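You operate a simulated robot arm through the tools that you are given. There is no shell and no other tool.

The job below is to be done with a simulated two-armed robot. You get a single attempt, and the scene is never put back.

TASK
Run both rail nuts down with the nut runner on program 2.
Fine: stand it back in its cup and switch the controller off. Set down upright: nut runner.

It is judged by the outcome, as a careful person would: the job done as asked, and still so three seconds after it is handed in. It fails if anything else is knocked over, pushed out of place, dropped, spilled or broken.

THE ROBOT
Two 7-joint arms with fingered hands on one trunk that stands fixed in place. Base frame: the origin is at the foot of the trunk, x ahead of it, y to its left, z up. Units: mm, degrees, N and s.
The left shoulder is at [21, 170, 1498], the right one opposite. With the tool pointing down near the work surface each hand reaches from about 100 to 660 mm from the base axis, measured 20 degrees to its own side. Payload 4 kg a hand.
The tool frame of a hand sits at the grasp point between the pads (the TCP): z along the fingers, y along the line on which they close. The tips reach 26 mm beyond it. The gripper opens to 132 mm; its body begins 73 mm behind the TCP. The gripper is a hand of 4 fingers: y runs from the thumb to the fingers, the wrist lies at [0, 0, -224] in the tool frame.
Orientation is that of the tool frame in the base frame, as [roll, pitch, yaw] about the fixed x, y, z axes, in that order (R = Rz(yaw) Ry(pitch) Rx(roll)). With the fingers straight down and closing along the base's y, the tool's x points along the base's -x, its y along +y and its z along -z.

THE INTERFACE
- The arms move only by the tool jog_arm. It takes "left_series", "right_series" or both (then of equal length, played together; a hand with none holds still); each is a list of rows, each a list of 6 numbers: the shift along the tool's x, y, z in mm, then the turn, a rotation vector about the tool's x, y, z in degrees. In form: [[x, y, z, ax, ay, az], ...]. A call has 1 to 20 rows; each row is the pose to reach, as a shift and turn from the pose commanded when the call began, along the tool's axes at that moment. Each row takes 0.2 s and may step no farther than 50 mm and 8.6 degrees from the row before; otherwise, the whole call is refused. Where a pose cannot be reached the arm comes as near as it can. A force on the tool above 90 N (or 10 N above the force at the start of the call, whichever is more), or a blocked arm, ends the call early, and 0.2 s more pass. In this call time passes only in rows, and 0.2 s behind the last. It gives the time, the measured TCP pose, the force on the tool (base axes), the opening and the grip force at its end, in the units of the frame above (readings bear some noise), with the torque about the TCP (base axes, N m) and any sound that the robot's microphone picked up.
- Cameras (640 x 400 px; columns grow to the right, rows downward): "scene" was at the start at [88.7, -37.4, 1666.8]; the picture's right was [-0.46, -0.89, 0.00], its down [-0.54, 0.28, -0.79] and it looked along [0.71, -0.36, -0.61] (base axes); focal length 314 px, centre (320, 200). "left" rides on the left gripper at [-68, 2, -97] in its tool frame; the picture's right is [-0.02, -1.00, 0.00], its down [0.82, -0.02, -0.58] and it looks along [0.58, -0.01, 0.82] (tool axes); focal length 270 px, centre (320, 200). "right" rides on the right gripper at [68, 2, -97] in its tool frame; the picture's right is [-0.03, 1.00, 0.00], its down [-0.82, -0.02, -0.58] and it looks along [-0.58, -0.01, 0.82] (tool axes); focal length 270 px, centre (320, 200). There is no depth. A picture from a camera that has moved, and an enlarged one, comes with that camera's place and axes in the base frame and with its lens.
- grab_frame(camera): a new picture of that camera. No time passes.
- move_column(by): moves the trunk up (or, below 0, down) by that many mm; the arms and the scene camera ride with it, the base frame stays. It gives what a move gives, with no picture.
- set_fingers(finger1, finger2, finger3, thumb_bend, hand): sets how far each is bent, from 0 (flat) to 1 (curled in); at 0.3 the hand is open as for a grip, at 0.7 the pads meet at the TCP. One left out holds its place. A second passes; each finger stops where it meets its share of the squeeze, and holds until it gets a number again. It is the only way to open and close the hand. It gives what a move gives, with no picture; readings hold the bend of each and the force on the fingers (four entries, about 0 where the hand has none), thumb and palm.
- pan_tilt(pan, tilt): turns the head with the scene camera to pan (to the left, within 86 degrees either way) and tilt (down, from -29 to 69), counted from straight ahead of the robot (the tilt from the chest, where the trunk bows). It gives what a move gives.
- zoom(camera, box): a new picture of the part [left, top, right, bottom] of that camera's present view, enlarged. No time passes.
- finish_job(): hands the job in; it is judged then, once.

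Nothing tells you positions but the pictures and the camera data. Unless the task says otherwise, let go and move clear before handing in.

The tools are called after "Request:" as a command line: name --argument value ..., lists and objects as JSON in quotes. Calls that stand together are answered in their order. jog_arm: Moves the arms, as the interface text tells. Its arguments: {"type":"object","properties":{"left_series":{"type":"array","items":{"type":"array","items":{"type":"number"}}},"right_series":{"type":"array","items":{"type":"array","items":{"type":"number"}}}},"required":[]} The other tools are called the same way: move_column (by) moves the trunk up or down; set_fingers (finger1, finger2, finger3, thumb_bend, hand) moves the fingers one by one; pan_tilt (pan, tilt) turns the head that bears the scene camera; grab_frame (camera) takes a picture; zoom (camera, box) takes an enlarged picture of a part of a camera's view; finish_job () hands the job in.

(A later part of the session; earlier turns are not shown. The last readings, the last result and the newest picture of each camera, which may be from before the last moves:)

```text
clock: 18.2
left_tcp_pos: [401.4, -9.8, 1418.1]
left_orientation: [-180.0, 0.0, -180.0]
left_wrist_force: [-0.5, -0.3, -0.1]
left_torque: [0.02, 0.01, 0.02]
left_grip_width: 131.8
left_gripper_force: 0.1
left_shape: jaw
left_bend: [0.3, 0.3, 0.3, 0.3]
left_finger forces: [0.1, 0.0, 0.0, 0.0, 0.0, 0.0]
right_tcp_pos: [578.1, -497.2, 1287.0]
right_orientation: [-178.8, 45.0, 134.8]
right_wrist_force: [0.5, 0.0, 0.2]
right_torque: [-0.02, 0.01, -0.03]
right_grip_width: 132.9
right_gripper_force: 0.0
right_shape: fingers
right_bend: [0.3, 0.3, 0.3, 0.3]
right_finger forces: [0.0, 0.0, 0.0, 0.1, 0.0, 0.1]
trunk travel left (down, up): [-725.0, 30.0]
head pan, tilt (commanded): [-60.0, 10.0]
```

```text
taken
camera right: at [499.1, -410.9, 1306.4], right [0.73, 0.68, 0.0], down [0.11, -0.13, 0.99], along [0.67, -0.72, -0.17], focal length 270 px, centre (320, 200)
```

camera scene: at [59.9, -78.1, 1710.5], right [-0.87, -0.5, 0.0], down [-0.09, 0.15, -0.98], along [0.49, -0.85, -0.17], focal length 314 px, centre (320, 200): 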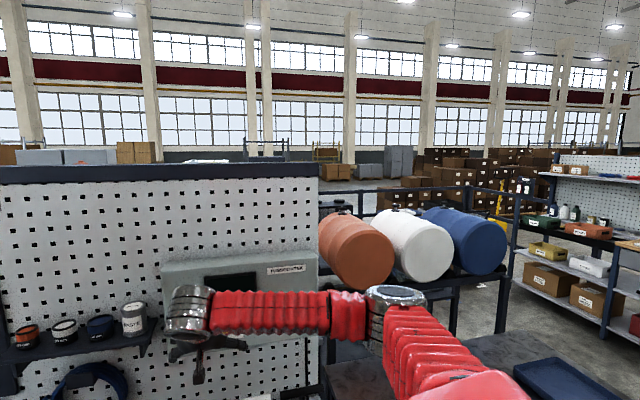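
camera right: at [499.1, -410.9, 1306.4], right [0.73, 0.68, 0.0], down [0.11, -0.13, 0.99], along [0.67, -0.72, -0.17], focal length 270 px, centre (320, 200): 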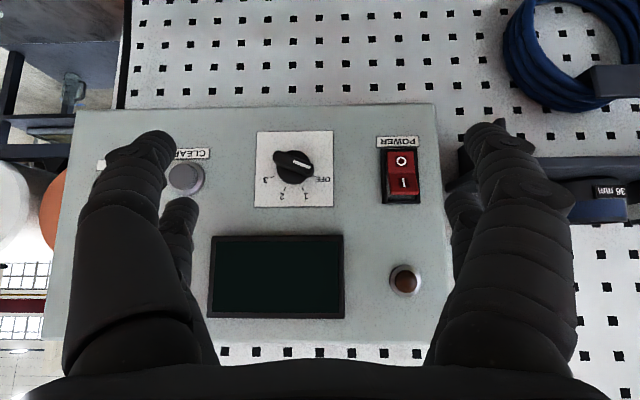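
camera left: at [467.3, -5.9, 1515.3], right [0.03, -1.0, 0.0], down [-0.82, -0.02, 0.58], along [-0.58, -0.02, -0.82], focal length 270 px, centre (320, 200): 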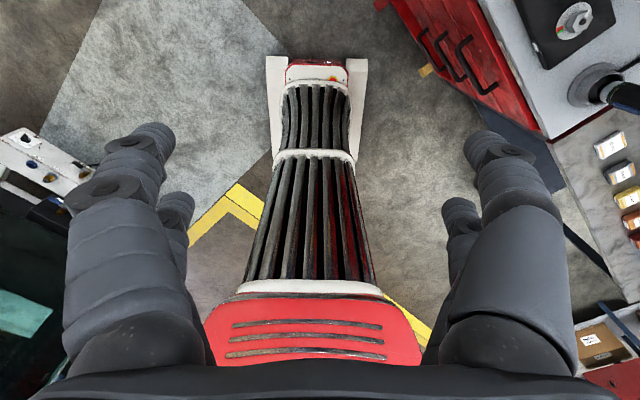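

The 45° tilt reaches cleanly and the panel is in view, upside-down in this camera. I'll zoom in to measure the switch and knob.

Request:
zoom --camera "right" --box '[240, 110, 440, 235]'

Request:
pan_tilt --pan -42 --tilt 30

Request:
grab_frame --camera "scene"

```text
3.20 times, centred on (340, 172) of right
camera zoom: at [499.1, -410.9, 1306.4], right [0.73, 0.68, 0.0], down [0.11, -0.13, 0.99], along [0.67, -0.72, -0.17], focal length 865 px, centre (256, 288)
```

zoom: 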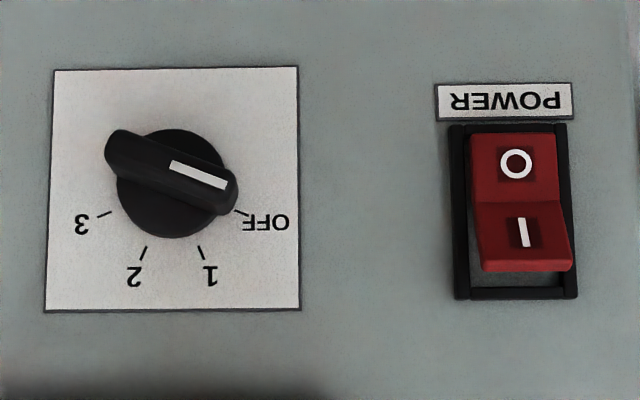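

```text
clock: 19.0
left_tcp_pos: [398.4, -9.2, 1418.4]
left_orientation: [180.0, -0.1, 180.0]
left_wrist_force: [0.2, 1.1, -0.9]
left_torque: [0.01, -0.03, -0.01]
left_grip_width: 131.9
left_gripper_force: 0.0
left_shape: jaw
left_bend: [0.3, 0.3, 0.3, 0.3]
left_finger forces: [0.0, 0.0, 0.1, 0.0, 0.0, 0.1]
right_tcp_pos: [577.1, -496.7, 1287.3]
right_orientation: [-178.5, 44.9, 135.0]
right_wrist_force: [-0.3, -1.0, 0.6]
right_torque: [0.04, 0.01, -0.02]
right_grip_width: 133.1
right_gripper_force: 0.0
right_shape: fingers
right_bend: [0.3, 0.3, 0.3, 0.3]
right_finger forces: [0.0, 0.0, 0.1, 0.1, 0.1, 0.0]
trunk travel left (down, up): [-725.0, 30.0]
head pan, tilt (commanded): [-42.0, 30.0]
```

```text
taken
camera scene: at [78.7, -58.2, 1678.3], right [-0.67, -0.74, 0.0], down [-0.37, 0.33, -0.87], along [0.64, -0.58, -0.5], focal length 314 px, centre (320, 200)
```

scene: 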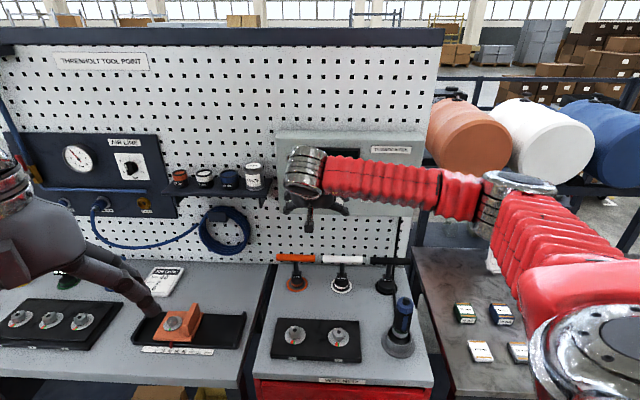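

The switch's "I" half is at about s=899, w=-135, z=1246 in panel coordinates, and the knob axis is at (s=911, w=-27, z=1228) with its pointer at OFF. I'll shape a single-finger poker: finger3 curled away, finger2 forward.

Request:
set_fingers --hand "right" --finger2 0.55 --finger3 1.0

Request:
grab_frame --camera "right"

Request:
zoom --camera "scene" --box '[250, 120, 450, 260]'

```text
clock: 20.0
left_tcp_pos: [398.2, -10.0, 1418.8]
left_orientation: [180.0, -0.1, -179.9]
left_wrist_force: [-0.6, -0.1, 0.3]
left_torque: [0.0, 0.01, -0.02]
left_grip_width: 132.0
left_gripper_force: 0.0
left_shape: jaw
left_bend: [0.3, 0.3, 0.3, 0.3]
left_finger forces: [0.1, 0.1, 0.1, 0.0, 0.1, 0.1]
right_tcp_pos: [576.4, -498.2, 1287.8]
right_orientation: [-178.6, 44.9, 134.9]
right_wrist_force: [-0.4, 0.1, 0.4]
right_torque: [0.01, 0.02, 0.04]
right_grip_width: 133.1
right_gripper_force: 0.1
right_shape: fingers
right_bend: [0.3, 0.55, 1.0, 0.3]
right_finger forces: [0.0, 0.0, 0.0, 0.0, 0.1, 0.1]
trunk travel left (down, up): [-725.0, 30.0]
head pan, tilt (commanded): [-42.0, 30.0]
```

```text
taken
camera right: at [497.7, -411.0, 1307.1], right [0.73, 0.68, 0.0], down [0.12, -0.12, 0.99], along [0.67, -0.72, -0.17], focal length 270 px, centre (320, 200)
```

right: 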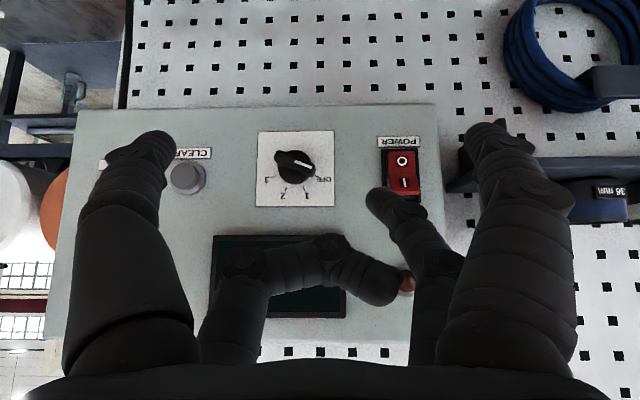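

```text
2.86 times, centred on (350, 190) of scene
camera zoom: at [79.1, -58.1, 1678.3], right [-0.67, -0.74, 0.0], down [-0.37, 0.33, -0.87], along [0.64, -0.58, -0.5], focal length 898 px, centre (234, 229)
```

zoom: 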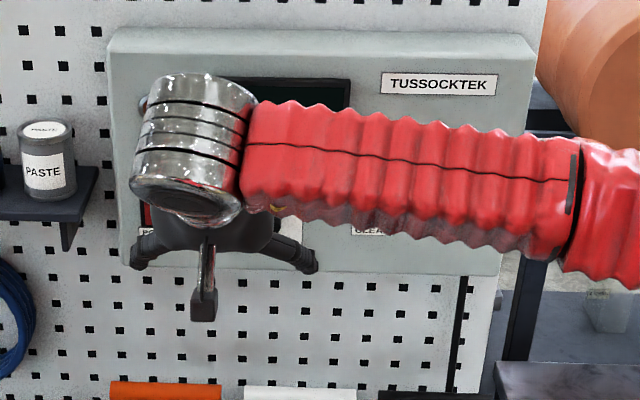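

Request:
set_fingers --hand "right" --finger1 0.55 --thumb_bend 0.55

Request:
jog_arm --right_series '[[-9, 11, 21, 0, 0, 0], [-18, 23, 43, 0, 0, 0], [-27, 34, 64, 0, 0, 0], [-34, 45, 82, 0, 0, 0]]'

Request:
grab_frame --camera "right"

Request:
grab_frame --camera "scene"

```text
clock: 21.0
left_tcp_pos: [400.2, -10.2, 1419.6]
left_orientation: [-180.0, -0.1, -180.0]
left_wrist_force: [-0.2, -0.3, -0.5]
left_torque: [0.02, 0.0, 0.0]
left_grip_width: 131.9
left_gripper_force: 0.1
left_shape: jaw
left_bend: [0.3, 0.3, 0.3, 0.3]
left_finger forces: [0.0, 0.1, 0.0, 0.0, 0.0, 0.0]
right_tcp_pos: [577.8, -496.7, 1286.5]
right_orientation: [-178.6, 44.9, 135.0]
right_wrist_force: [-1.1, 0.9, -0.1]
right_torque: [0.05, -0.01, 0.01]
right_grip_width: 49.6
right_gripper_force: 0.0
right_shape: fingers
right_bend: [0.55, 0.55, 1.0, 0.55]
right_finger forces: [0.0, 0.1, 0.0, 0.1, 0.0, 0.0]
trunk travel left (down, up): [-725.0, 30.0]
head pan, tilt (commanded): [-42.0, 30.0]
```

```text
clock: 22.0
left_tcp_pos: [400.1, -10.8, 1418.6]
left_orientation: [-179.9, 0.0, -180.0]
left_wrist_force: [0.0, 0.2, 1.1]
left_torque: [0.0, 0.01, 0.02]
left_grip_width: 131.8
left_gripper_force: 0.0
left_shape: jaw
left_bend: [0.3, 0.3, 0.3, 0.3]
left_finger forces: [0.1, 0.0, 0.0, 0.0, 0.1, 0.1]
right_tcp_pos: [666.7, -525.6, 1251.9]
right_orientation: [-178.4, 45.0, 135.0]
right_wrist_force: [-0.5, 0.1, 0.3]
right_torque: [0.0, -0.01, 0.0]
right_grip_width: 49.6
right_gripper_force: 0.0
right_shape: fingers
right_bend: [0.55, 0.55, 1.0, 0.55]
right_finger forces: [0.0, 0.1, 0.0, 0.1, 0.0, 0.1]
trunk travel left (down, up): [-725.0, 30.0]
head pan, tilt (commanded): [-42.0, 30.0]
```

```text
taken
camera right: at [586.3, -439.4, 1270.5], right [0.73, 0.68, 0.0], down [0.12, -0.12, 0.99], along [0.67, -0.72, -0.17], focal length 270 px, centre (320, 200)
```

right: 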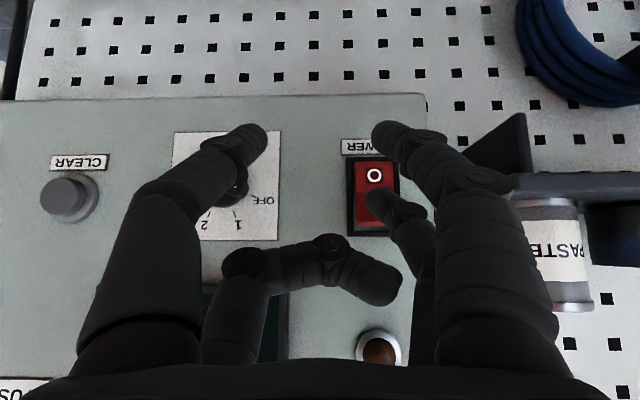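

```text
taken
camera scene: at [80.5, -57.9, 1678.2], right [-0.67, -0.74, 0.0], down [-0.37, 0.33, -0.87], along [0.64, -0.58, -0.5], focal length 314 px, centre (320, 200)
```

scene: 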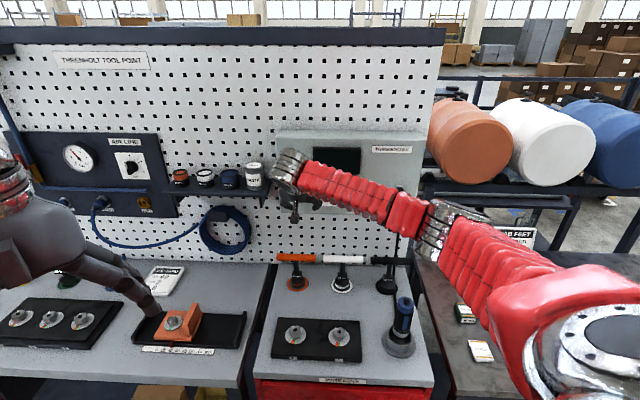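

Request:
zoom --camera "right" --box '[320, 120, 460, 260]'

```text
2.86 times, centred on (390, 190) of right
camera zoom: at [586.3, -439.4, 1270.5], right [0.73, 0.68, 0.0], down [0.12, -0.12, 0.99], along [0.67, -0.72, -0.17], focal length 772 px, centre (120, 229)
```

zoom: 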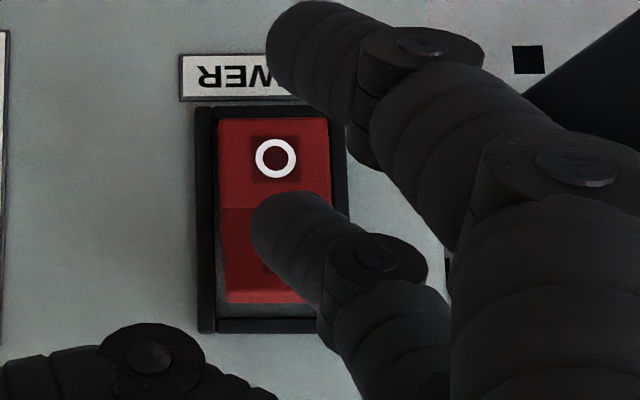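

The fingertip lines up with the "I" half, just slightly low. I'll raise it 4 mm and push along the panel normal in small steps, watching the force.

Request:
jog_arm --right_series '[[-8, 0, 4, 0, 0, 0], [-15.6, 0, 9.9, 0, 0, 0]]'

Request:
zoom --camera "right" --box '[320, 120, 460, 260]'

```text
clock: 22.6
left_tcp_pos: [399.8, -9.5, 1418.7]
left_orientation: [-179.9, -0.1, 180.0]
left_wrist_force: [-0.4, 0.4, -0.2]
left_torque: [0.02, 0.0, 0.0]
left_grip_width: 131.8
left_gripper_force: 0.1
left_shape: jaw
left_bend: [0.3, 0.3, 0.3, 0.3]
left_finger forces: [0.0, 0.0, 0.0, 0.0, 0.0, 0.1]
right_tcp_pos: [679.2, -537.1, 1255.0]
right_orientation: [-178.5, 44.9, 134.9]
right_wrist_force: [0.0, -0.7, -0.7]
right_torque: [0.0, 0.0, 0.0]
right_grip_width: 49.7
right_gripper_force: 0.0
right_shape: fingers
right_bend: [0.55, 0.55, 1.0, 0.55]
right_finger forces: [0.0, 0.0, 0.1, 0.1, 0.0, 0.1]
trunk travel left (down, up): [-725.0, 30.0]
head pan, tilt (commanded): [-42.0, 30.0]
```

```text
2.86 times, centred on (390, 190) of right
camera zoom: at [599.8, -452.1, 1276.1], right [0.73, 0.68, 0.0], down [0.12, -0.13, 0.99], along [0.67, -0.72, -0.17], focal length 772 px, centre (120, 229)
```

zoom: 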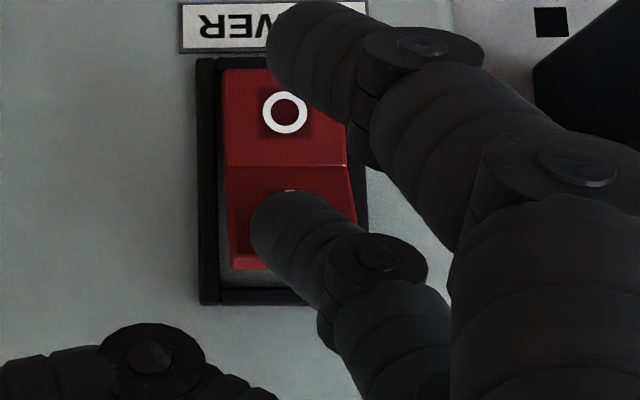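

Request:
jog_arm --right_series '[[-2.8, 0, 2.8, 0, 0, 0], [-5.6, 0, 5.6, 0, 0, 0]]'

Request:
zoom --camera "right" --box '[320, 120, 460, 260]'

```text
clock: 23.2
left_tcp_pos: [399.7, -10.5, 1418.3]
left_orientation: [-180.0, 0.0, -179.9]
left_wrist_force: [-0.7, -0.1, -0.3]
left_torque: [-0.01, 0.0, -0.02]
left_grip_width: 132.0
left_gripper_force: 0.1
left_shape: jaw
left_bend: [0.3, 0.3, 0.3, 0.3]
left_finger forces: [0.1, 0.1, 0.0, 0.0, 0.0, 0.0]
right_tcp_pos: [685.1, -544.8, 1256.6]
right_orientation: [-178.6, 44.9, 134.9]
right_wrist_force: [-0.1, 0.7, 0.1]
right_torque: [-0.03, 0.02, 0.04]
right_grip_width: 49.3
right_gripper_force: 0.1
right_shape: fingers
right_bend: [0.55, 0.55, 1.0, 0.55]
right_finger forces: [0.0, 0.0, 0.0, 0.0, 0.1, 0.0]
trunk travel left (down, up): [-725.0, 30.0]
head pan, tilt (commanded): [-42.0, 30.0]
```

```text
2.86 times, centred on (390, 190) of right
camera zoom: at [605.4, -458.5, 1276.0], right [0.73, 0.68, 0.0], down [0.12, -0.12, 0.99], along [0.67, -0.72, -0.17], focal length 772 px, centre (120, 229)
```

zoom: 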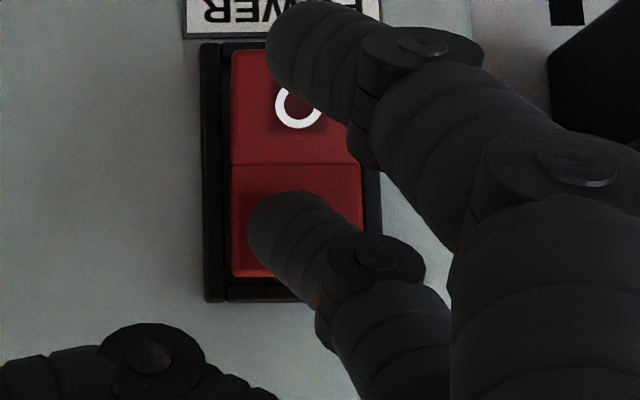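

Request:
jog_arm --right_series '[[-2.1, 0, 2.1, 0, 0, 0], [-4.2, 0, 4.2, 0, 0, 0]]'

Request:
grab_frame --camera "right"

Request:
zoom --camera "right" --box '[320, 120, 460, 260]'

```text
clock: 23.8
left_tcp_pos: [395.6, -8.2, 1418.8]
left_orientation: [-179.9, 0.0, -179.9]
left_wrist_force: [-0.2, -0.7, 0.6]
left_torque: [0.0, 0.02, -0.01]
left_grip_width: 132.0
left_gripper_force: 0.0
left_shape: jaw
left_bend: [0.3, 0.3, 0.3, 0.3]
left_finger forces: [0.0, 0.1, 0.1, 0.0, 0.0, 0.0]
right_tcp_pos: [687.1, -543.7, 1257.3]
right_orientation: [-178.5, 44.7, 135.1]
right_wrist_force: [-13.5, 13.7, -4.0]
right_torque: [0.16, 0.3, 0.66]
right_grip_width: 49.7
right_gripper_force: 10.2
right_shape: fingers
right_bend: [0.55, 0.58, 1.0, 0.55]
right_finger forces: [0.1, 19.9, 0.1, 0.0, 0.1, 0.0]
trunk travel left (down, up): [-725.0, 30.0]
head pan, tilt (commanded): [-42.0, 30.0]
```

```text
taken
camera right: at [607.1, -458.4, 1276.4], right [0.73, 0.68, 0.0], down [0.12, -0.13, 0.98], along [0.67, -0.72, -0.17], focal length 270 px, centre (320, 200)
```

right: 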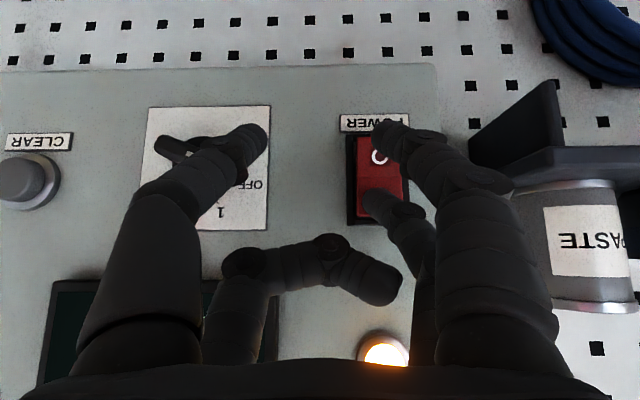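

```text
2.86 times, centred on (390, 190) of right
camera zoom: at [607.1, -458.4, 1276.4], right [0.73, 0.68, 0.0], down [0.12, -0.13, 0.98], along [0.67, -0.72, -0.17], focal length 772 px, centre (120, 229)
```

zoom: 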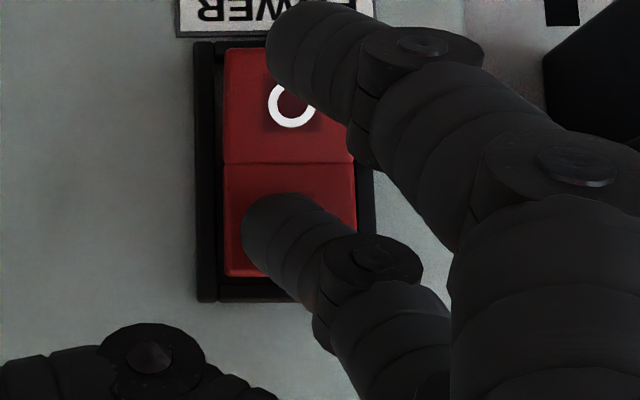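

The amber lamp is lit, so the power is on. I'll back straight off and check that it stays on.

Request:
jog_arm --right_series '[[10, 0, -10, 0, 0, 0], [28, 0, -28, 0, 0, 0], [42, 0, -42, 0, 0, 0]]'

Request:
grab_frame --camera "right"

```text
clock: 24.6
left_tcp_pos: [399.8, -9.9, 1418.6]
left_orientation: [180.0, -0.2, -180.0]
left_wrist_force: [-0.8, 0.2, -0.2]
left_torque: [-0.02, 0.0, -0.01]
left_grip_width: 132.0
left_gripper_force: 0.1
left_shape: jaw
left_bend: [0.3, 0.3, 0.3, 0.3]
left_finger forces: [0.1, 0.0, 0.1, 0.0, 0.0, 0.1]
right_tcp_pos: [647.6, -504.5, 1255.6]
right_orientation: [-178.6, 45.0, 134.9]
right_wrist_force: [0.9, -0.6, 0.6]
right_torque: [0.02, -0.03, 0.0]
right_grip_width: 49.6
right_gripper_force: 0.0
right_shape: fingers
right_bend: [0.55, 0.55, 1.0, 0.55]
right_finger forces: [0.0, 0.0, 0.1, 0.2, 0.1, 0.0]
trunk travel left (down, up): [-725.0, 30.0]
head pan, tilt (commanded): [-42.0, 30.0]
```

```text
taken
camera right: at [569.1, -418.6, 1276.3], right [0.73, 0.68, 0.0], down [0.12, -0.12, 0.99], along [0.67, -0.72, -0.17], focal length 270 px, centre (320, 200)
```

right: 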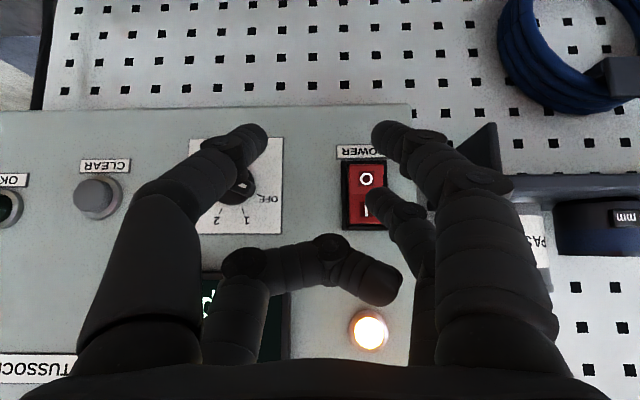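

Power stays on and the display is lit. Next I'll place the same fingertip above the right-hand tail of the knob bar, so pushing that tail down turns the pointer clockwise from OFF toward 2.

Request:
jog_arm --right_series '[[-2, -43, 0, 0, 0, 0], [-4, -86, 0, 0, 0, 0], [-9, -129.5, 5, 0, 0, 0], [-16, -129.5, 12.3, 0, 0, 0]]'

Request:
grab_frame --camera "right"

Request:
zoom --camera "right" --box '[320, 120, 480, 260]'

```text
clock: 25.6
left_tcp_pos: [400.0, -10.1, 1418.0]
left_orientation: [-179.9, -0.1, -180.0]
left_wrist_force: [0.6, -0.2, -0.2]
left_torque: [0.03, 0.02, -0.01]
left_grip_width: 132.1
left_gripper_force: 0.2
left_shape: jaw
left_bend: [0.3, 0.3, 0.3, 0.3]
left_finger forces: [0.0, 0.0, 0.0, 0.1, 0.1, 0.0]
right_tcp_pos: [568.3, -609.1, 1260.2]
right_orientation: [-178.5, 44.9, 135.0]
right_wrist_force: [-0.6, 0.8, -0.7]
right_torque: [-0.01, 0.01, 0.01]
right_grip_width: 49.5
right_gripper_force: 0.0
right_shape: fingers
right_bend: [0.55, 0.55, 1.0, 0.55]
right_finger forces: [0.0, 0.0, 0.1, 0.0, 0.0, 0.1]
trunk travel left (down, up): [-725.0, 30.0]
head pan, tilt (commanded): [-42.0, 30.0]
```

```text
taken
camera right: at [488.8, -523.3, 1281.0], right [0.73, 0.68, 0.0], down [0.12, -0.12, 0.99], along [0.67, -0.72, -0.17], focal length 270 px, centre (320, 200)
```

right: 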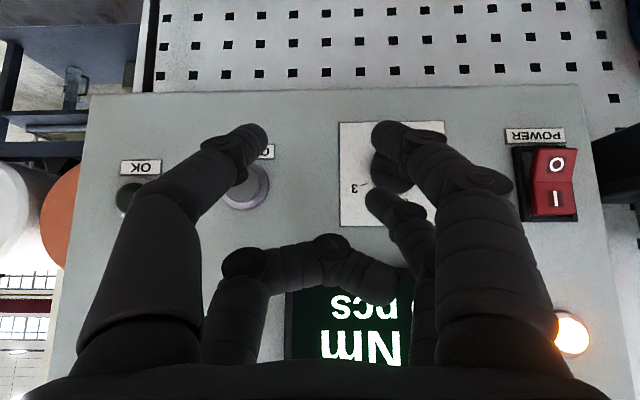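

```text
2.86 times, centred on (400, 190) of right
camera zoom: at [488.8, -523.3, 1281.0], right [0.73, 0.68, 0.0], down [0.12, -0.12, 0.99], along [0.67, -0.72, -0.17], focal length 772 px, centre (91, 229)
```

zoom: 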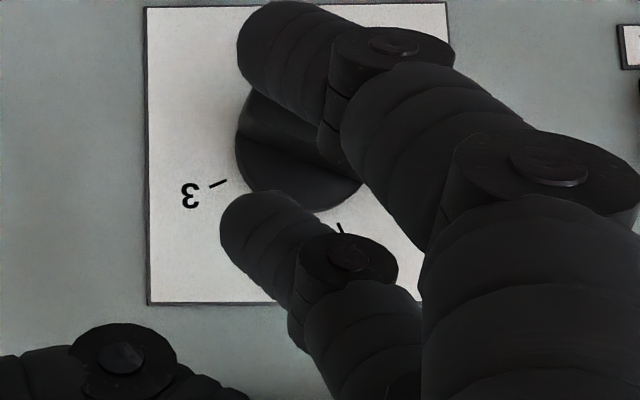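

Request:
set_fingers --hand "right" --finger1 0.25

Request:
zoom --camera "right" --box '[300, 100, 500, 240]'

Request:
grab_frame --camera "scene"

```text
clock: 26.6
left_tcp_pos: [399.3, -9.8, 1418.8]
left_orientation: [-179.9, 0.0, -180.0]
left_wrist_force: [0.3, 0.4, -0.8]
left_torque: [0.0, 0.01, -0.06]
left_grip_width: 131.8
left_gripper_force: 0.1
left_shape: jaw
left_bend: [0.3, 0.3, 0.3, 0.3]
left_finger forces: [0.0, 0.0, 0.0, 0.1, 0.0, 0.0]
right_tcp_pos: [567.7, -609.2, 1261.2]
right_orientation: [-178.6, 44.8, 134.9]
right_wrist_force: [0.4, 0.1, 0.2]
right_torque: [-0.01, -0.01, -0.01]
right_grip_width: 96.4
right_gripper_force: 0.1
right_shape: fingers
right_bend: [0.25, 0.55, 1.0, 0.55]
right_finger forces: [0.0, 0.0, 0.1, 0.0, 0.0, 0.0]
trunk travel left (down, up): [-725.0, 30.0]
head pan, tilt (commanded): [-42.0, 30.0]
```

```text
2.86 times, centred on (400, 170) of right
camera zoom: at [488.0, -523.2, 1280.8], right [0.73, 0.68, 0.0], down [0.12, -0.12, 0.99], along [0.67, -0.72, -0.17], focal length 772 px, centre (91, 286)
```

zoom: 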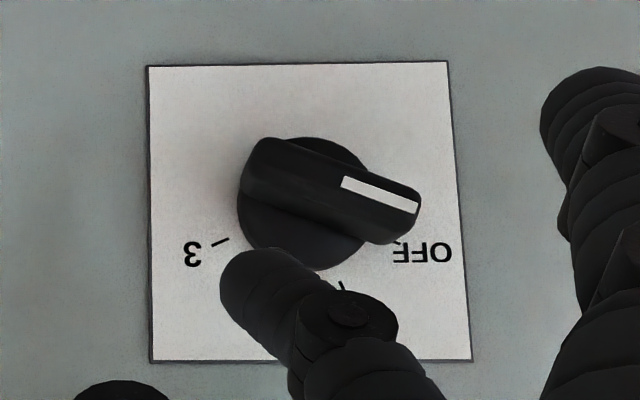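

```text
taken
camera scene: at [79.1, -58.0, 1678.3], right [-0.67, -0.74, 0.0], down [-0.37, 0.33, -0.87], along [0.64, -0.58, -0.5], focal length 314 px, centre (320, 200)
```

scene: 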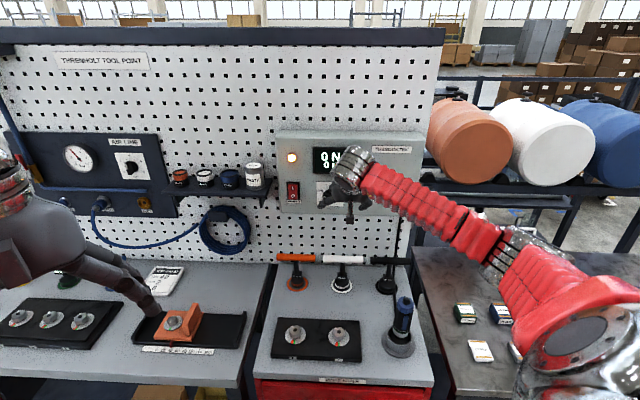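

I now have a clear view of the knob. I'll move the fingertip in to bar depth, just above the tail, before sweeping it down.

Request:
jog_arm --right_series '[[-8, 0, 11.6, 0, 0, 0], [-16.3, 0, 23.3, 0, 0, 0]]'

Request:
zoom --camera "right" --box '[300, 100, 500, 240]'

```text
clock: 27.2
left_tcp_pos: [399.9, -9.0, 1419.2]
left_orientation: [-180.0, -0.1, -180.0]
left_wrist_force: [0.3, 0.1, -0.8]
left_torque: [0.03, 0.0, 0.02]
left_grip_width: 132.1
left_gripper_force: 0.0
left_shape: jaw
left_bend: [0.3, 0.3, 0.3, 0.3]
left_finger forces: [0.0, 0.0, 0.0, 0.0, 0.0, 0.1]
right_tcp_pos: [587.0, -629.3, 1256.6]
right_orientation: [-178.4, 44.8, 135.1]
right_wrist_force: [-0.7, 0.2, -0.3]
right_torque: [0.02, 0.01, -0.01]
right_grip_width: 96.3
right_gripper_force: 0.0
right_shape: fingers
right_bend: [0.25, 0.55, 1.0, 0.55]
right_finger forces: [0.1, 0.0, 0.1, 0.1, 0.1, 0.0]
trunk travel left (down, up): [-725.0, 30.0]
head pan, tilt (commanded): [-42.0, 30.0]
```

```text
2.86 times, centred on (400, 170) of right
camera zoom: at [507.5, -544.3, 1275.4], right [0.73, 0.68, 0.0], down [0.12, -0.12, 0.99], along [0.67, -0.72, -0.17], focal length 772 px, centre (91, 286)
```

zoom: 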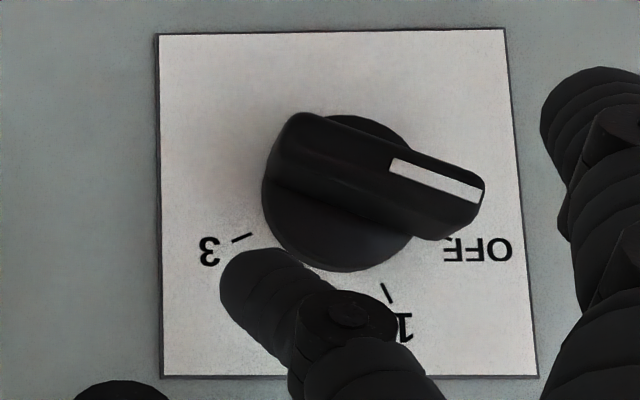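

Request:
jog_arm --right_series '[[4, 0, 4, 0, 0, 0], [8.5, 0.5, 8.5, 0, 0, 0], [13, 1, 13, 0, 0, 0], [17, 1.5, 17, 0, 0, 0]]'

Request:
zoom --camera "right" --box '[300, 100, 500, 240]'

```text
clock: 28.2
left_tcp_pos: [398.4, -10.0, 1417.6]
left_orientation: [-179.9, 0.0, 180.0]
left_wrist_force: [0.4, 0.1, -0.1]
left_torque: [0.03, -0.02, 0.0]
left_grip_width: 132.0
left_gripper_force: 0.1
left_shape: jaw
left_bend: [0.3, 0.3, 0.3, 0.3]
left_finger forces: [0.0, 0.1, 0.0, 0.0, 0.0, 0.1]
right_tcp_pos: [587.0, -628.9, 1231.7]
right_orientation: [-178.6, 44.9, 134.8]
right_wrist_force: [-1.6, 0.5, 1.2]
right_torque: [0.03, -0.1, 0.0]
right_grip_width: 96.5
right_gripper_force: 1.4
right_shape: fingers
right_bend: [0.25, 0.57, 1.0, 0.55]
right_finger forces: [0.0, 2.4, 0.0, 0.0, 0.1, 0.0]
trunk travel left (down, up): [-725.0, 30.0]
head pan, tilt (commanded): [-42.0, 30.0]
```

```text
2.86 times, centred on (400, 170) of right
camera zoom: at [508.4, -543.1, 1252.2], right [0.73, 0.68, 0.0], down [0.12, -0.12, 0.99], along [0.67, -0.72, -0.17], focal length 772 px, centre (91, 286)
```

zoom: 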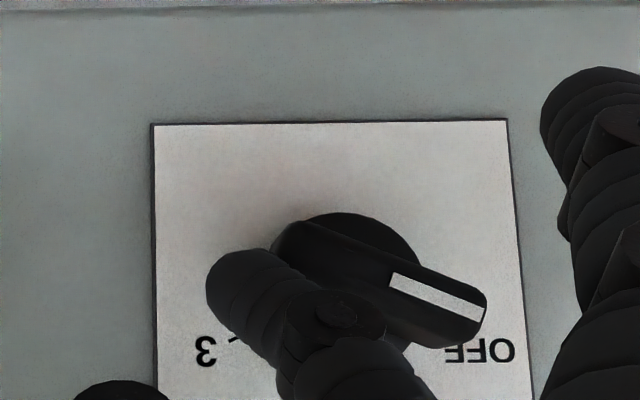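

The fingertip is sitting off the very end of the tail. I'll lift it back up, shift about 11 mm toward the axis, and sweep again.

Request:
jog_arm --right_series '[[-7, 0, -7, 0, 0, 0], [-14, 0, -14, 0, 0, 0], [-17, 5, -17, 0, 0, 0], [-17, 11, -17, 0, 0, 0]]'

Request:
zoom --camera "right" --box '[300, 100, 500, 240]'

```text
clock: 29.2
left_tcp_pos: [399.3, -10.1, 1418.4]
left_orientation: [-179.9, 0.0, -179.9]
left_wrist_force: [0.7, -0.7, -0.9]
left_torque: [-0.01, 0.03, 0.0]
left_grip_width: 131.9
left_gripper_force: 0.1
left_shape: jaw
left_bend: [0.3, 0.3, 0.3, 0.3]
left_finger forces: [0.0, 0.1, 0.1, 0.1, 0.1, 0.1]
right_tcp_pos: [596.6, -621.8, 1257.3]
right_orientation: [-178.6, 44.9, 134.8]
right_wrist_force: [0.1, 0.6, 0.3]
right_torque: [-0.02, -0.01, -0.01]
right_grip_width: 96.3
right_gripper_force: 0.0
right_shape: fingers
right_bend: [0.25, 0.55, 1.0, 0.55]
right_finger forces: [0.0, 0.0, 0.0, 0.1, 0.0, 0.0]
trunk travel left (down, up): [-725.0, 30.0]
head pan, tilt (commanded): [-42.0, 30.0]
```

```text
2.86 times, centred on (400, 170) of right
camera zoom: at [517.5, -535.6, 1276.7], right [0.73, 0.68, 0.0], down [0.12, -0.12, 0.99], along [0.67, -0.72, -0.17], focal length 772 px, centre (91, 286)
```

zoom: 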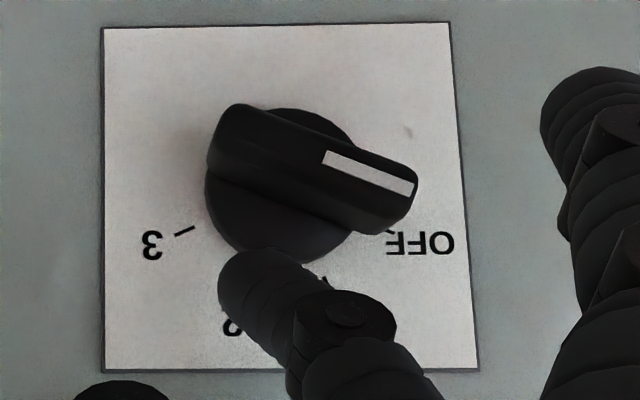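

Request:
jog_arm --right_series '[[6.4, -4, 6.4, 0, 0, 0], [11.1, -4.9, 11.1, 0, 0, 0], [13.5, -6, 13.5, 0, 0, 0], [15.6, -7, 15.6, 0, 0, 0], [18, -7, 18, 0, 0, 0], [20, -7, 20, 0, 0, 0]]'

Request:
zoom --camera "right" --box '[300, 100, 500, 240]'

```text
clock: 30.6
left_tcp_pos: [398.9, -10.7, 1419.2]
left_orientation: [-180.0, -0.1, -180.0]
left_wrist_force: [1.0, 0.1, 0.2]
left_torque: [0.02, 0.02, 0.0]
left_grip_width: 132.0
left_gripper_force: 0.0
left_shape: jaw
left_bend: [0.3, 0.3, 0.3, 0.3]
left_finger forces: [0.0, 0.1, 0.1, 0.1, 0.0, 0.0]
right_tcp_pos: [589.7, -625.7, 1228.2]
right_orientation: [-178.7, 45.0, 134.9]
right_wrist_force: [-0.3, 0.2, 1.1]
right_torque: [0.01, -0.02, 0.02]
right_grip_width: 96.4
right_gripper_force: 1.0
right_shape: fingers
right_bend: [0.25, 0.56, 1.0, 0.55]
right_finger forces: [0.1, 1.0, 0.0, 0.0, 0.0, 0.0]
trunk travel left (down, up): [-725.0, 30.0]
head pan, tilt (commanded): [-42.0, 30.0]
```

```text
2.86 times, centred on (400, 170) of right
camera zoom: at [510.9, -540.0, 1247.9], right [0.73, 0.68, 0.0], down [0.12, -0.12, 0.99], along [0.67, -0.72, -0.17], focal length 772 px, centre (91, 286)
```

zoom: 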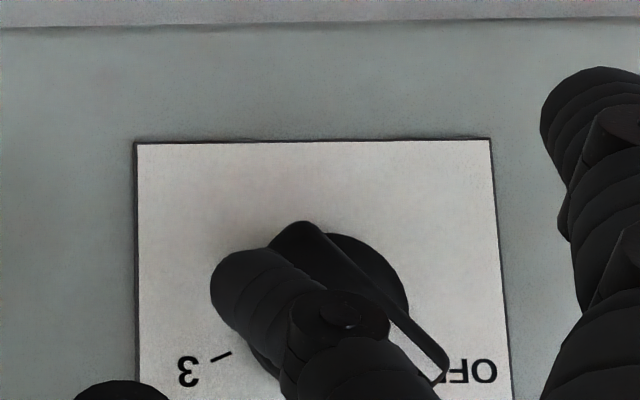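

It's turning: the pointer has left OFF. I'll carry on around the arc.

Request:
jog_arm --right_series '[[3.9, 1, 3.9, 0, 0, 0], [7.4, 3, 7.4, 0, 0, 0], [10.3, 6, 10.3, 0, 0, 0]]'

Request:
zoom --camera "right" --box '[300, 100, 500, 240]'

Request:
zoom --camera "scene" --box '[270, 120, 430, 230]'

```text
clock: 31.4
left_tcp_pos: [399.0, -10.2, 1419.5]
left_orientation: [180.0, 0.0, 180.0]
left_wrist_force: [0.8, 0.2, -0.4]
left_torque: [0.04, 0.01, -0.01]
left_grip_width: 131.8
left_gripper_force: 0.0
left_shape: jaw
left_bend: [0.3, 0.3, 0.3, 0.3]
left_finger forces: [0.0, 0.0, 0.1, 0.0, 0.0, 0.0]
right_tcp_pos: [594.9, -622.0, 1214.9]
right_orientation: [-178.6, 45.0, 134.9]
right_wrist_force: [-2.9, -1.0, 3.2]
right_torque: [0.01, -0.11, -0.03]
right_grip_width: 96.6
right_gripper_force: 1.7
right_shape: fingers
right_bend: [0.25, 0.59, 1.0, 0.55]
right_finger forces: [0.0, 4.2, 0.0, 0.1, 0.0, 0.1]
trunk travel left (down, up): [-725.0, 30.0]
head pan, tilt (commanded): [-42.0, 30.0]
```

```text
2.86 times, centred on (400, 170) of right
camera zoom: at [515.0, -536.4, 1234.7], right [0.73, 0.68, 0.0], down [0.12, -0.12, 0.99], along [0.67, -0.72, -0.17], focal length 772 px, centre (91, 286)
```

zoom: 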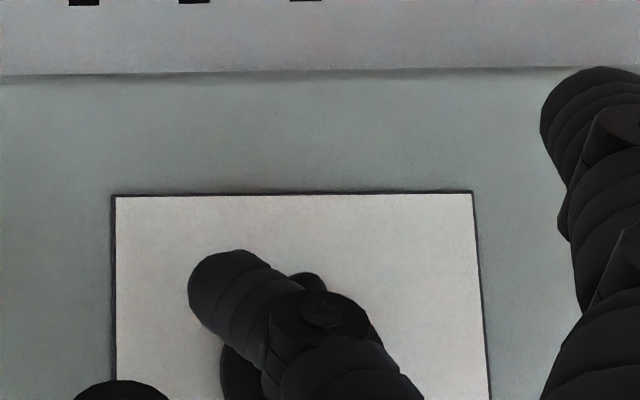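

```text
3.64 times, centred on (350, 175) of scene
camera zoom: at [78.1, -58.0, 1678.3], right [-0.67, -0.74, 0.0], down [-0.37, 0.33, -0.87], along [0.64, -0.58, -0.5], focal length 1143 px, centre (211, 291)
```

zoom: 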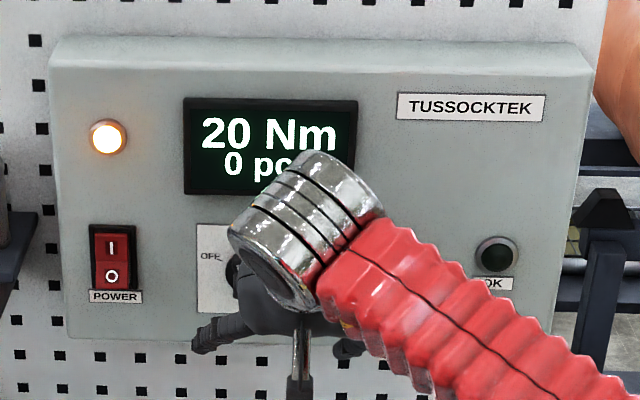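

The display now reads "20 Nm 0 pcs". I'll back the finger out to see which program the pointer is on.

Request:
jog_arm --right_series '[[12, 0, -12, 0, 0, 0], [25, 0, -25, 0, 0, 0], [10, 0, -40, 0, 0, 0], [0, 0, -50, 0, 0, 0]]'

Request:
grab_frame --camera "right"

Request:
zoom --camera "right" --box '[300, 80, 500, 220]'

```text
clock: 32.4
left_tcp_pos: [398.7, -8.4, 1418.8]
left_orientation: [-179.8, -0.1, 180.0]
left_wrist_force: [0.3, 0.3, 0.0]
left_torque: [-0.04, 0.02, -0.02]
left_grip_width: 131.8
left_gripper_force: 0.1
left_shape: jaw
left_bend: [0.3, 0.3, 0.3, 0.3]
left_finger forces: [0.0, 0.0, 0.0, 0.0, 0.0, 0.0]
right_tcp_pos: [571.7, -596.5, 1250.1]
right_orientation: [-178.5, 44.9, 134.9]
right_wrist_force: [0.2, -0.4, -0.6]
right_torque: [0.01, 0.02, 0.04]
right_grip_width: 96.4
right_gripper_force: 0.0
right_shape: fingers
right_bend: [0.25, 0.55, 1.0, 0.55]
right_finger forces: [0.0, 0.1, 0.0, 0.0, 0.1, 0.0]
trunk travel left (down, up): [-725.0, 30.0]
head pan, tilt (commanded): [-42.0, 30.0]
```

```text
taken
camera right: at [491.6, -510.0, 1269.0], right [0.73, 0.68, 0.0], down [0.12, -0.13, 0.99], along [0.67, -0.72, -0.17], focal length 270 px, centre (320, 200)
```

right: 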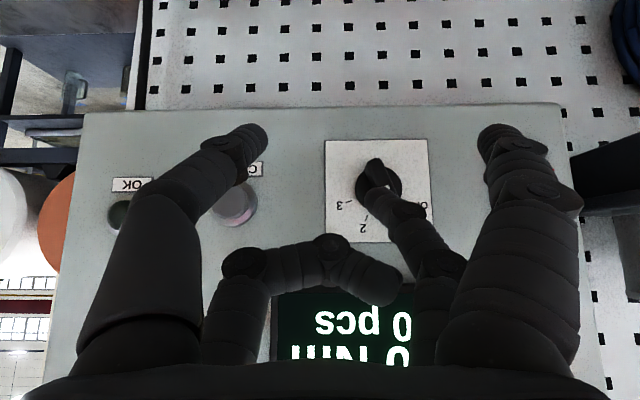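

```text
2.86 times, centred on (400, 150) of right
camera zoom: at [491.6, -510.0, 1269.0], right [0.73, 0.68, 0.0], down [0.12, -0.13, 0.99], along [0.67, -0.72, -0.17], focal length 772 px, centre (91, 343)
```

zoom: 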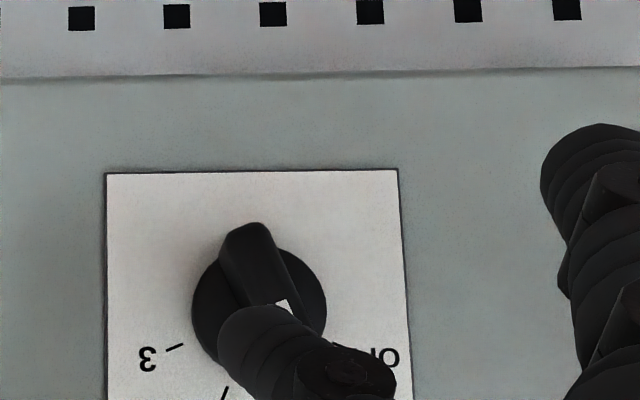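

The pointer is now at 1, which is the 20 Nm program. I'll bring the finger to the right side of the tail and push it left to carry the pointer on to 2.

Request:
jog_arm --right_series '[[10, -16.8, 10, 0, 0, 0], [19.8, -16.8, 19.8, 0, 0, 0], [5.7, -16.8, 33.9, 0, 0, 0], [-4.9, -16.8, 44.5, 0, 0, 0]]'

Request:
zoom --camera "right" --box '[300, 100, 500, 240]'

```text
clock: 33.4
left_tcp_pos: [399.7, -8.9, 1419.3]
left_orientation: [180.0, 0.0, -179.9]
left_wrist_force: [0.3, -1.1, 0.2]
left_torque: [-0.02, -0.02, 0.02]
left_grip_width: 131.7
left_gripper_force: 0.0
left_shape: jaw
left_bend: [0.3, 0.3, 0.3, 0.3]
left_finger forces: [0.0, 0.0, 0.1, 0.0, 0.0, 0.1]
right_tcp_pos: [582.9, -632.4, 1221.7]
right_orientation: [-178.6, 45.0, 134.9]
right_wrist_force: [-0.1, -0.6, -0.7]
right_torque: [0.0, 0.03, 0.0]
right_grip_width: 96.6
right_gripper_force: 0.0
right_shape: fingers
right_bend: [0.25, 0.55, 1.0, 0.55]
right_finger forces: [0.1, 0.0, 0.0, 0.0, 0.1, 0.0]
trunk travel left (down, up): [-725.0, 30.0]
head pan, tilt (commanded): [-42.0, 30.0]
```

```text
2.86 times, centred on (400, 170) of right
camera zoom: at [502.7, -547.9, 1240.8], right [0.73, 0.68, 0.0], down [0.12, -0.12, 0.99], along [0.67, -0.72, -0.17], focal length 772 px, centre (91, 286)
```

zoom: 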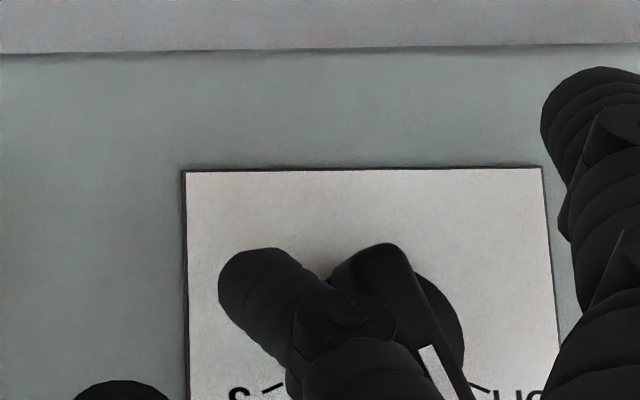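

Request:
jog_arm --right_series '[[1, 5, 1, 0, 0, 0], [2.5, 10, 2.5, 0, 0, 0], [4, 15, 4, 0, 0, 0]]'

Request:
zoom --camera "right" --box '[300, 100, 500, 240]'

Request:
zoom --camera "scene" --box '[270, 120, 430, 230]'

```text
clock: 34.2
left_tcp_pos: [398.6, -9.8, 1419.9]
left_orientation: [-180.0, 0.0, 179.9]
left_wrist_force: [-0.8, -0.6, -0.5]
left_torque: [0.01, 0.0, 0.02]
left_grip_width: 132.1
left_gripper_force: 0.2
left_shape: jaw
left_bend: [0.3, 0.3, 0.3, 0.3]
left_finger forces: [0.0, 0.1, 0.1, 0.0, 0.1, 0.0]
right_tcp_pos: [592.9, -623.5, 1215.9]
right_orientation: [-178.6, 45.0, 134.9]
right_wrist_force: [-2.6, -0.9, 1.9]
right_torque: [0.03, -0.08, -0.05]
right_grip_width: 96.5
right_gripper_force: 1.6
right_shape: fingers
right_bend: [0.25, 0.58, 1.0, 0.55]
right_finger forces: [0.0, 2.8, 0.0, 0.0, 0.0, 0.0]
trunk travel left (down, up): [-725.0, 30.0]
head pan, tilt (commanded): [-42.0, 30.0]
```

```text
2.86 times, centred on (400, 170) of right
camera zoom: at [513.2, -537.6, 1235.9], right [0.73, 0.68, 0.0], down [0.11, -0.12, 0.99], along [0.67, -0.72, -0.17], focal length 772 px, centre (91, 286)
```

zoom: 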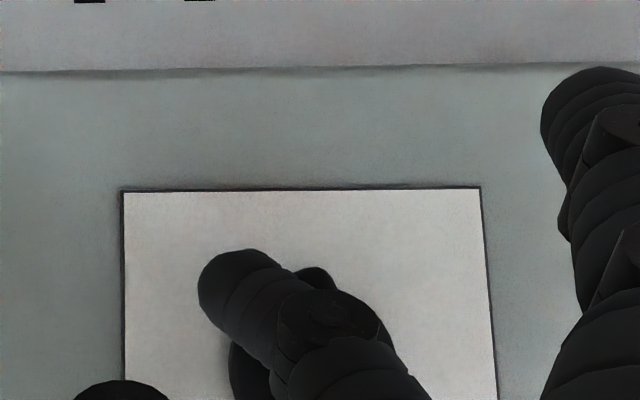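

```text
3.64 times, centred on (350, 175) of scene
camera zoom: at [78.2, -58.2, 1678.3], right [-0.67, -0.74, 0.0], down [-0.37, 0.33, -0.87], along [0.64, -0.58, -0.5], focal length 1143 px, centre (211, 291)
```

zoom: 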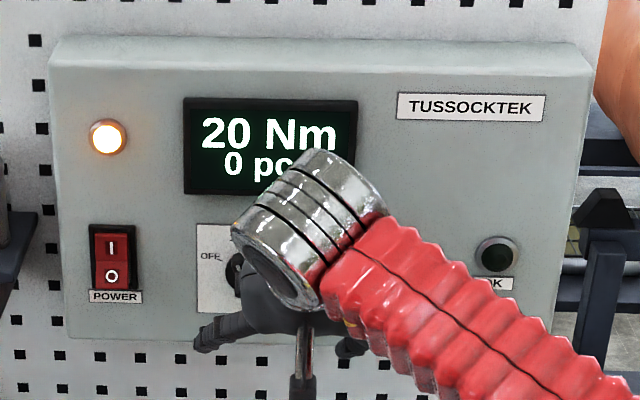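

Request:
jog_arm --right_series '[[1, 4, 1, 0, 0, 0], [2, 8, 2, 0, 0, 0], [3, 12, 3, 0, 0, 0]]'

Request:
zoom --camera "right" --box '[300, 100, 500, 240]'

Request:
zoom --camera "scene" --box '[270, 120, 430, 230]'

```text
clock: 35.0
left_tcp_pos: [399.3, -10.1, 1418.8]
left_orientation: [-179.9, 0.0, -179.9]
left_wrist_force: [0.0, 0.1, -0.2]
left_torque: [0.0, 0.0, 0.01]
left_grip_width: 131.8
left_gripper_force: 0.1
left_shape: jaw
left_bend: [0.3, 0.3, 0.3, 0.3]
left_finger forces: [0.0, 0.1, 0.1, 0.1, 0.0, 0.0]
right_tcp_pos: [601.4, -613.5, 1210.8]
right_orientation: [-178.6, 44.9, 135.0]
right_wrist_force: [-4.2, 1.2, -0.1]
right_torque: [0.03, 0.03, 0.07]
right_grip_width: 96.6
right_gripper_force: 2.1
right_shape: fingers
right_bend: [0.25, 0.58, 1.0, 0.55]
right_finger forces: [0.0, 4.4, 0.1, 0.0, 0.1, 0.0]
trunk travel left (down, up): [-725.0, 30.0]
head pan, tilt (commanded): [-42.0, 30.0]
```

```text
2.86 times, centred on (400, 170) of right
camera zoom: at [522.3, -528.4, 1230.9], right [0.73, 0.68, 0.0], down [0.12, -0.13, 0.99], along [0.67, -0.72, -0.17], focal length 772 px, centre (91, 286)
```

zoom: 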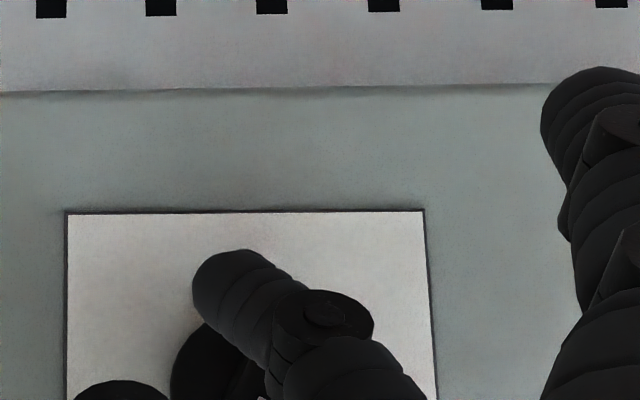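

```text
3.64 times, centred on (350, 175) of scene
camera zoom: at [78.3, -57.8, 1678.3], right [-0.67, -0.74, 0.0], down [-0.37, 0.33, -0.87], along [0.64, -0.58, -0.5], focal length 1143 px, centre (211, 291)
```

zoom: 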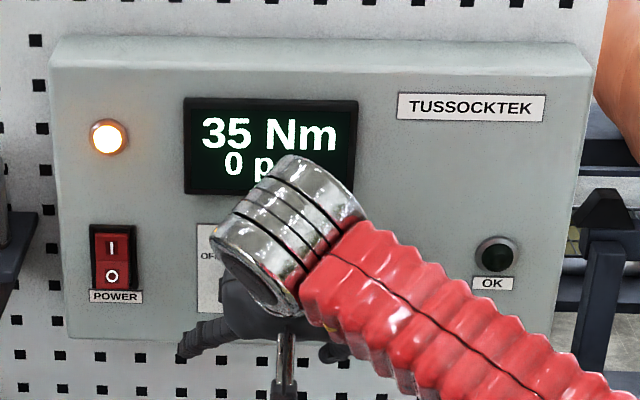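

The display now reads 35 Nm. I'll ease the finger off and check the pointer.

Request:
jog_arm --right_series '[[0, -8, 0, 0, 0, 0], [14, -8, -14, 0, 0, 0], [28, -8, -28, 0, 0, 0], [28, -45, -50, 0, 0, 0], [28, -80, -70, 0, 0, 0]]'

Request:
grab_frame --camera "right"

Request:
zoom --camera "scene" --box '[270, 120, 430, 230]'

```text
clock: 36.2
left_tcp_pos: [397.4, -9.3, 1420.4]
left_orientation: [180.0, 0.0, -180.0]
left_wrist_force: [-0.1, -0.3, -0.1]
left_torque: [-0.02, -0.01, -0.03]
left_grip_width: 131.9
left_gripper_force: 0.0
left_shape: jaw
left_bend: [0.3, 0.3, 0.3, 0.3]
left_finger forces: [0.1, 0.0, 0.0, 0.0, 0.1, 0.0]
right_tcp_pos: [494.7, -618.9, 1241.0]
right_orientation: [-178.8, 44.9, 135.0]
right_wrist_force: [-0.5, 0.2, -0.4]
right_torque: [0.03, 0.0, 0.03]
right_grip_width: 96.5
right_gripper_force: 0.0
right_shape: fingers
right_bend: [0.25, 0.55, 1.0, 0.55]
right_finger forces: [0.1, 0.0, 0.0, 0.1, 0.0, 0.0]
trunk travel left (down, up): [-725.0, 30.0]
head pan, tilt (commanded): [-42.0, 30.0]
```

```text
taken
camera right: at [415.4, -533.8, 1261.0], right [0.73, 0.68, 0.0], down [0.11, -0.12, 0.99], along [0.67, -0.72, -0.17], focal length 270 px, centre (320, 200)
```

right: 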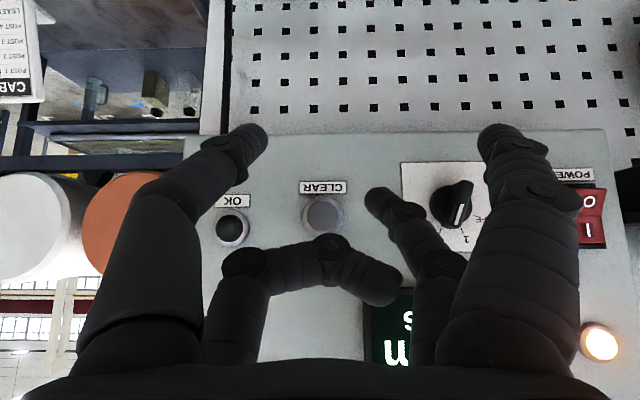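

```text
3.64 times, centred on (350, 175) of scene
camera zoom: at [77.2, -58.0, 1678.4], right [-0.67, -0.74, 0.0], down [-0.37, 0.33, -0.87], along [0.64, -0.58, -0.5], focal length 1143 px, centre (211, 291)
```

zoom: 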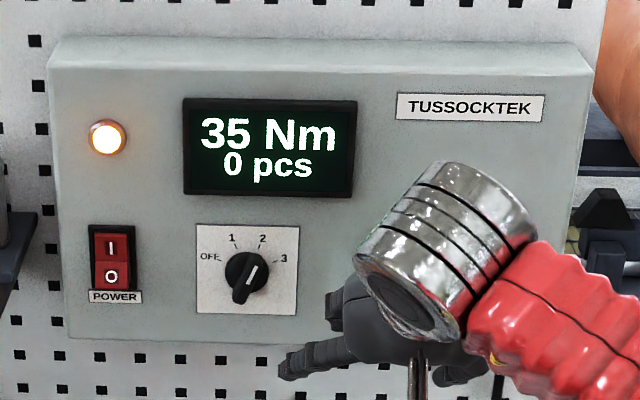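

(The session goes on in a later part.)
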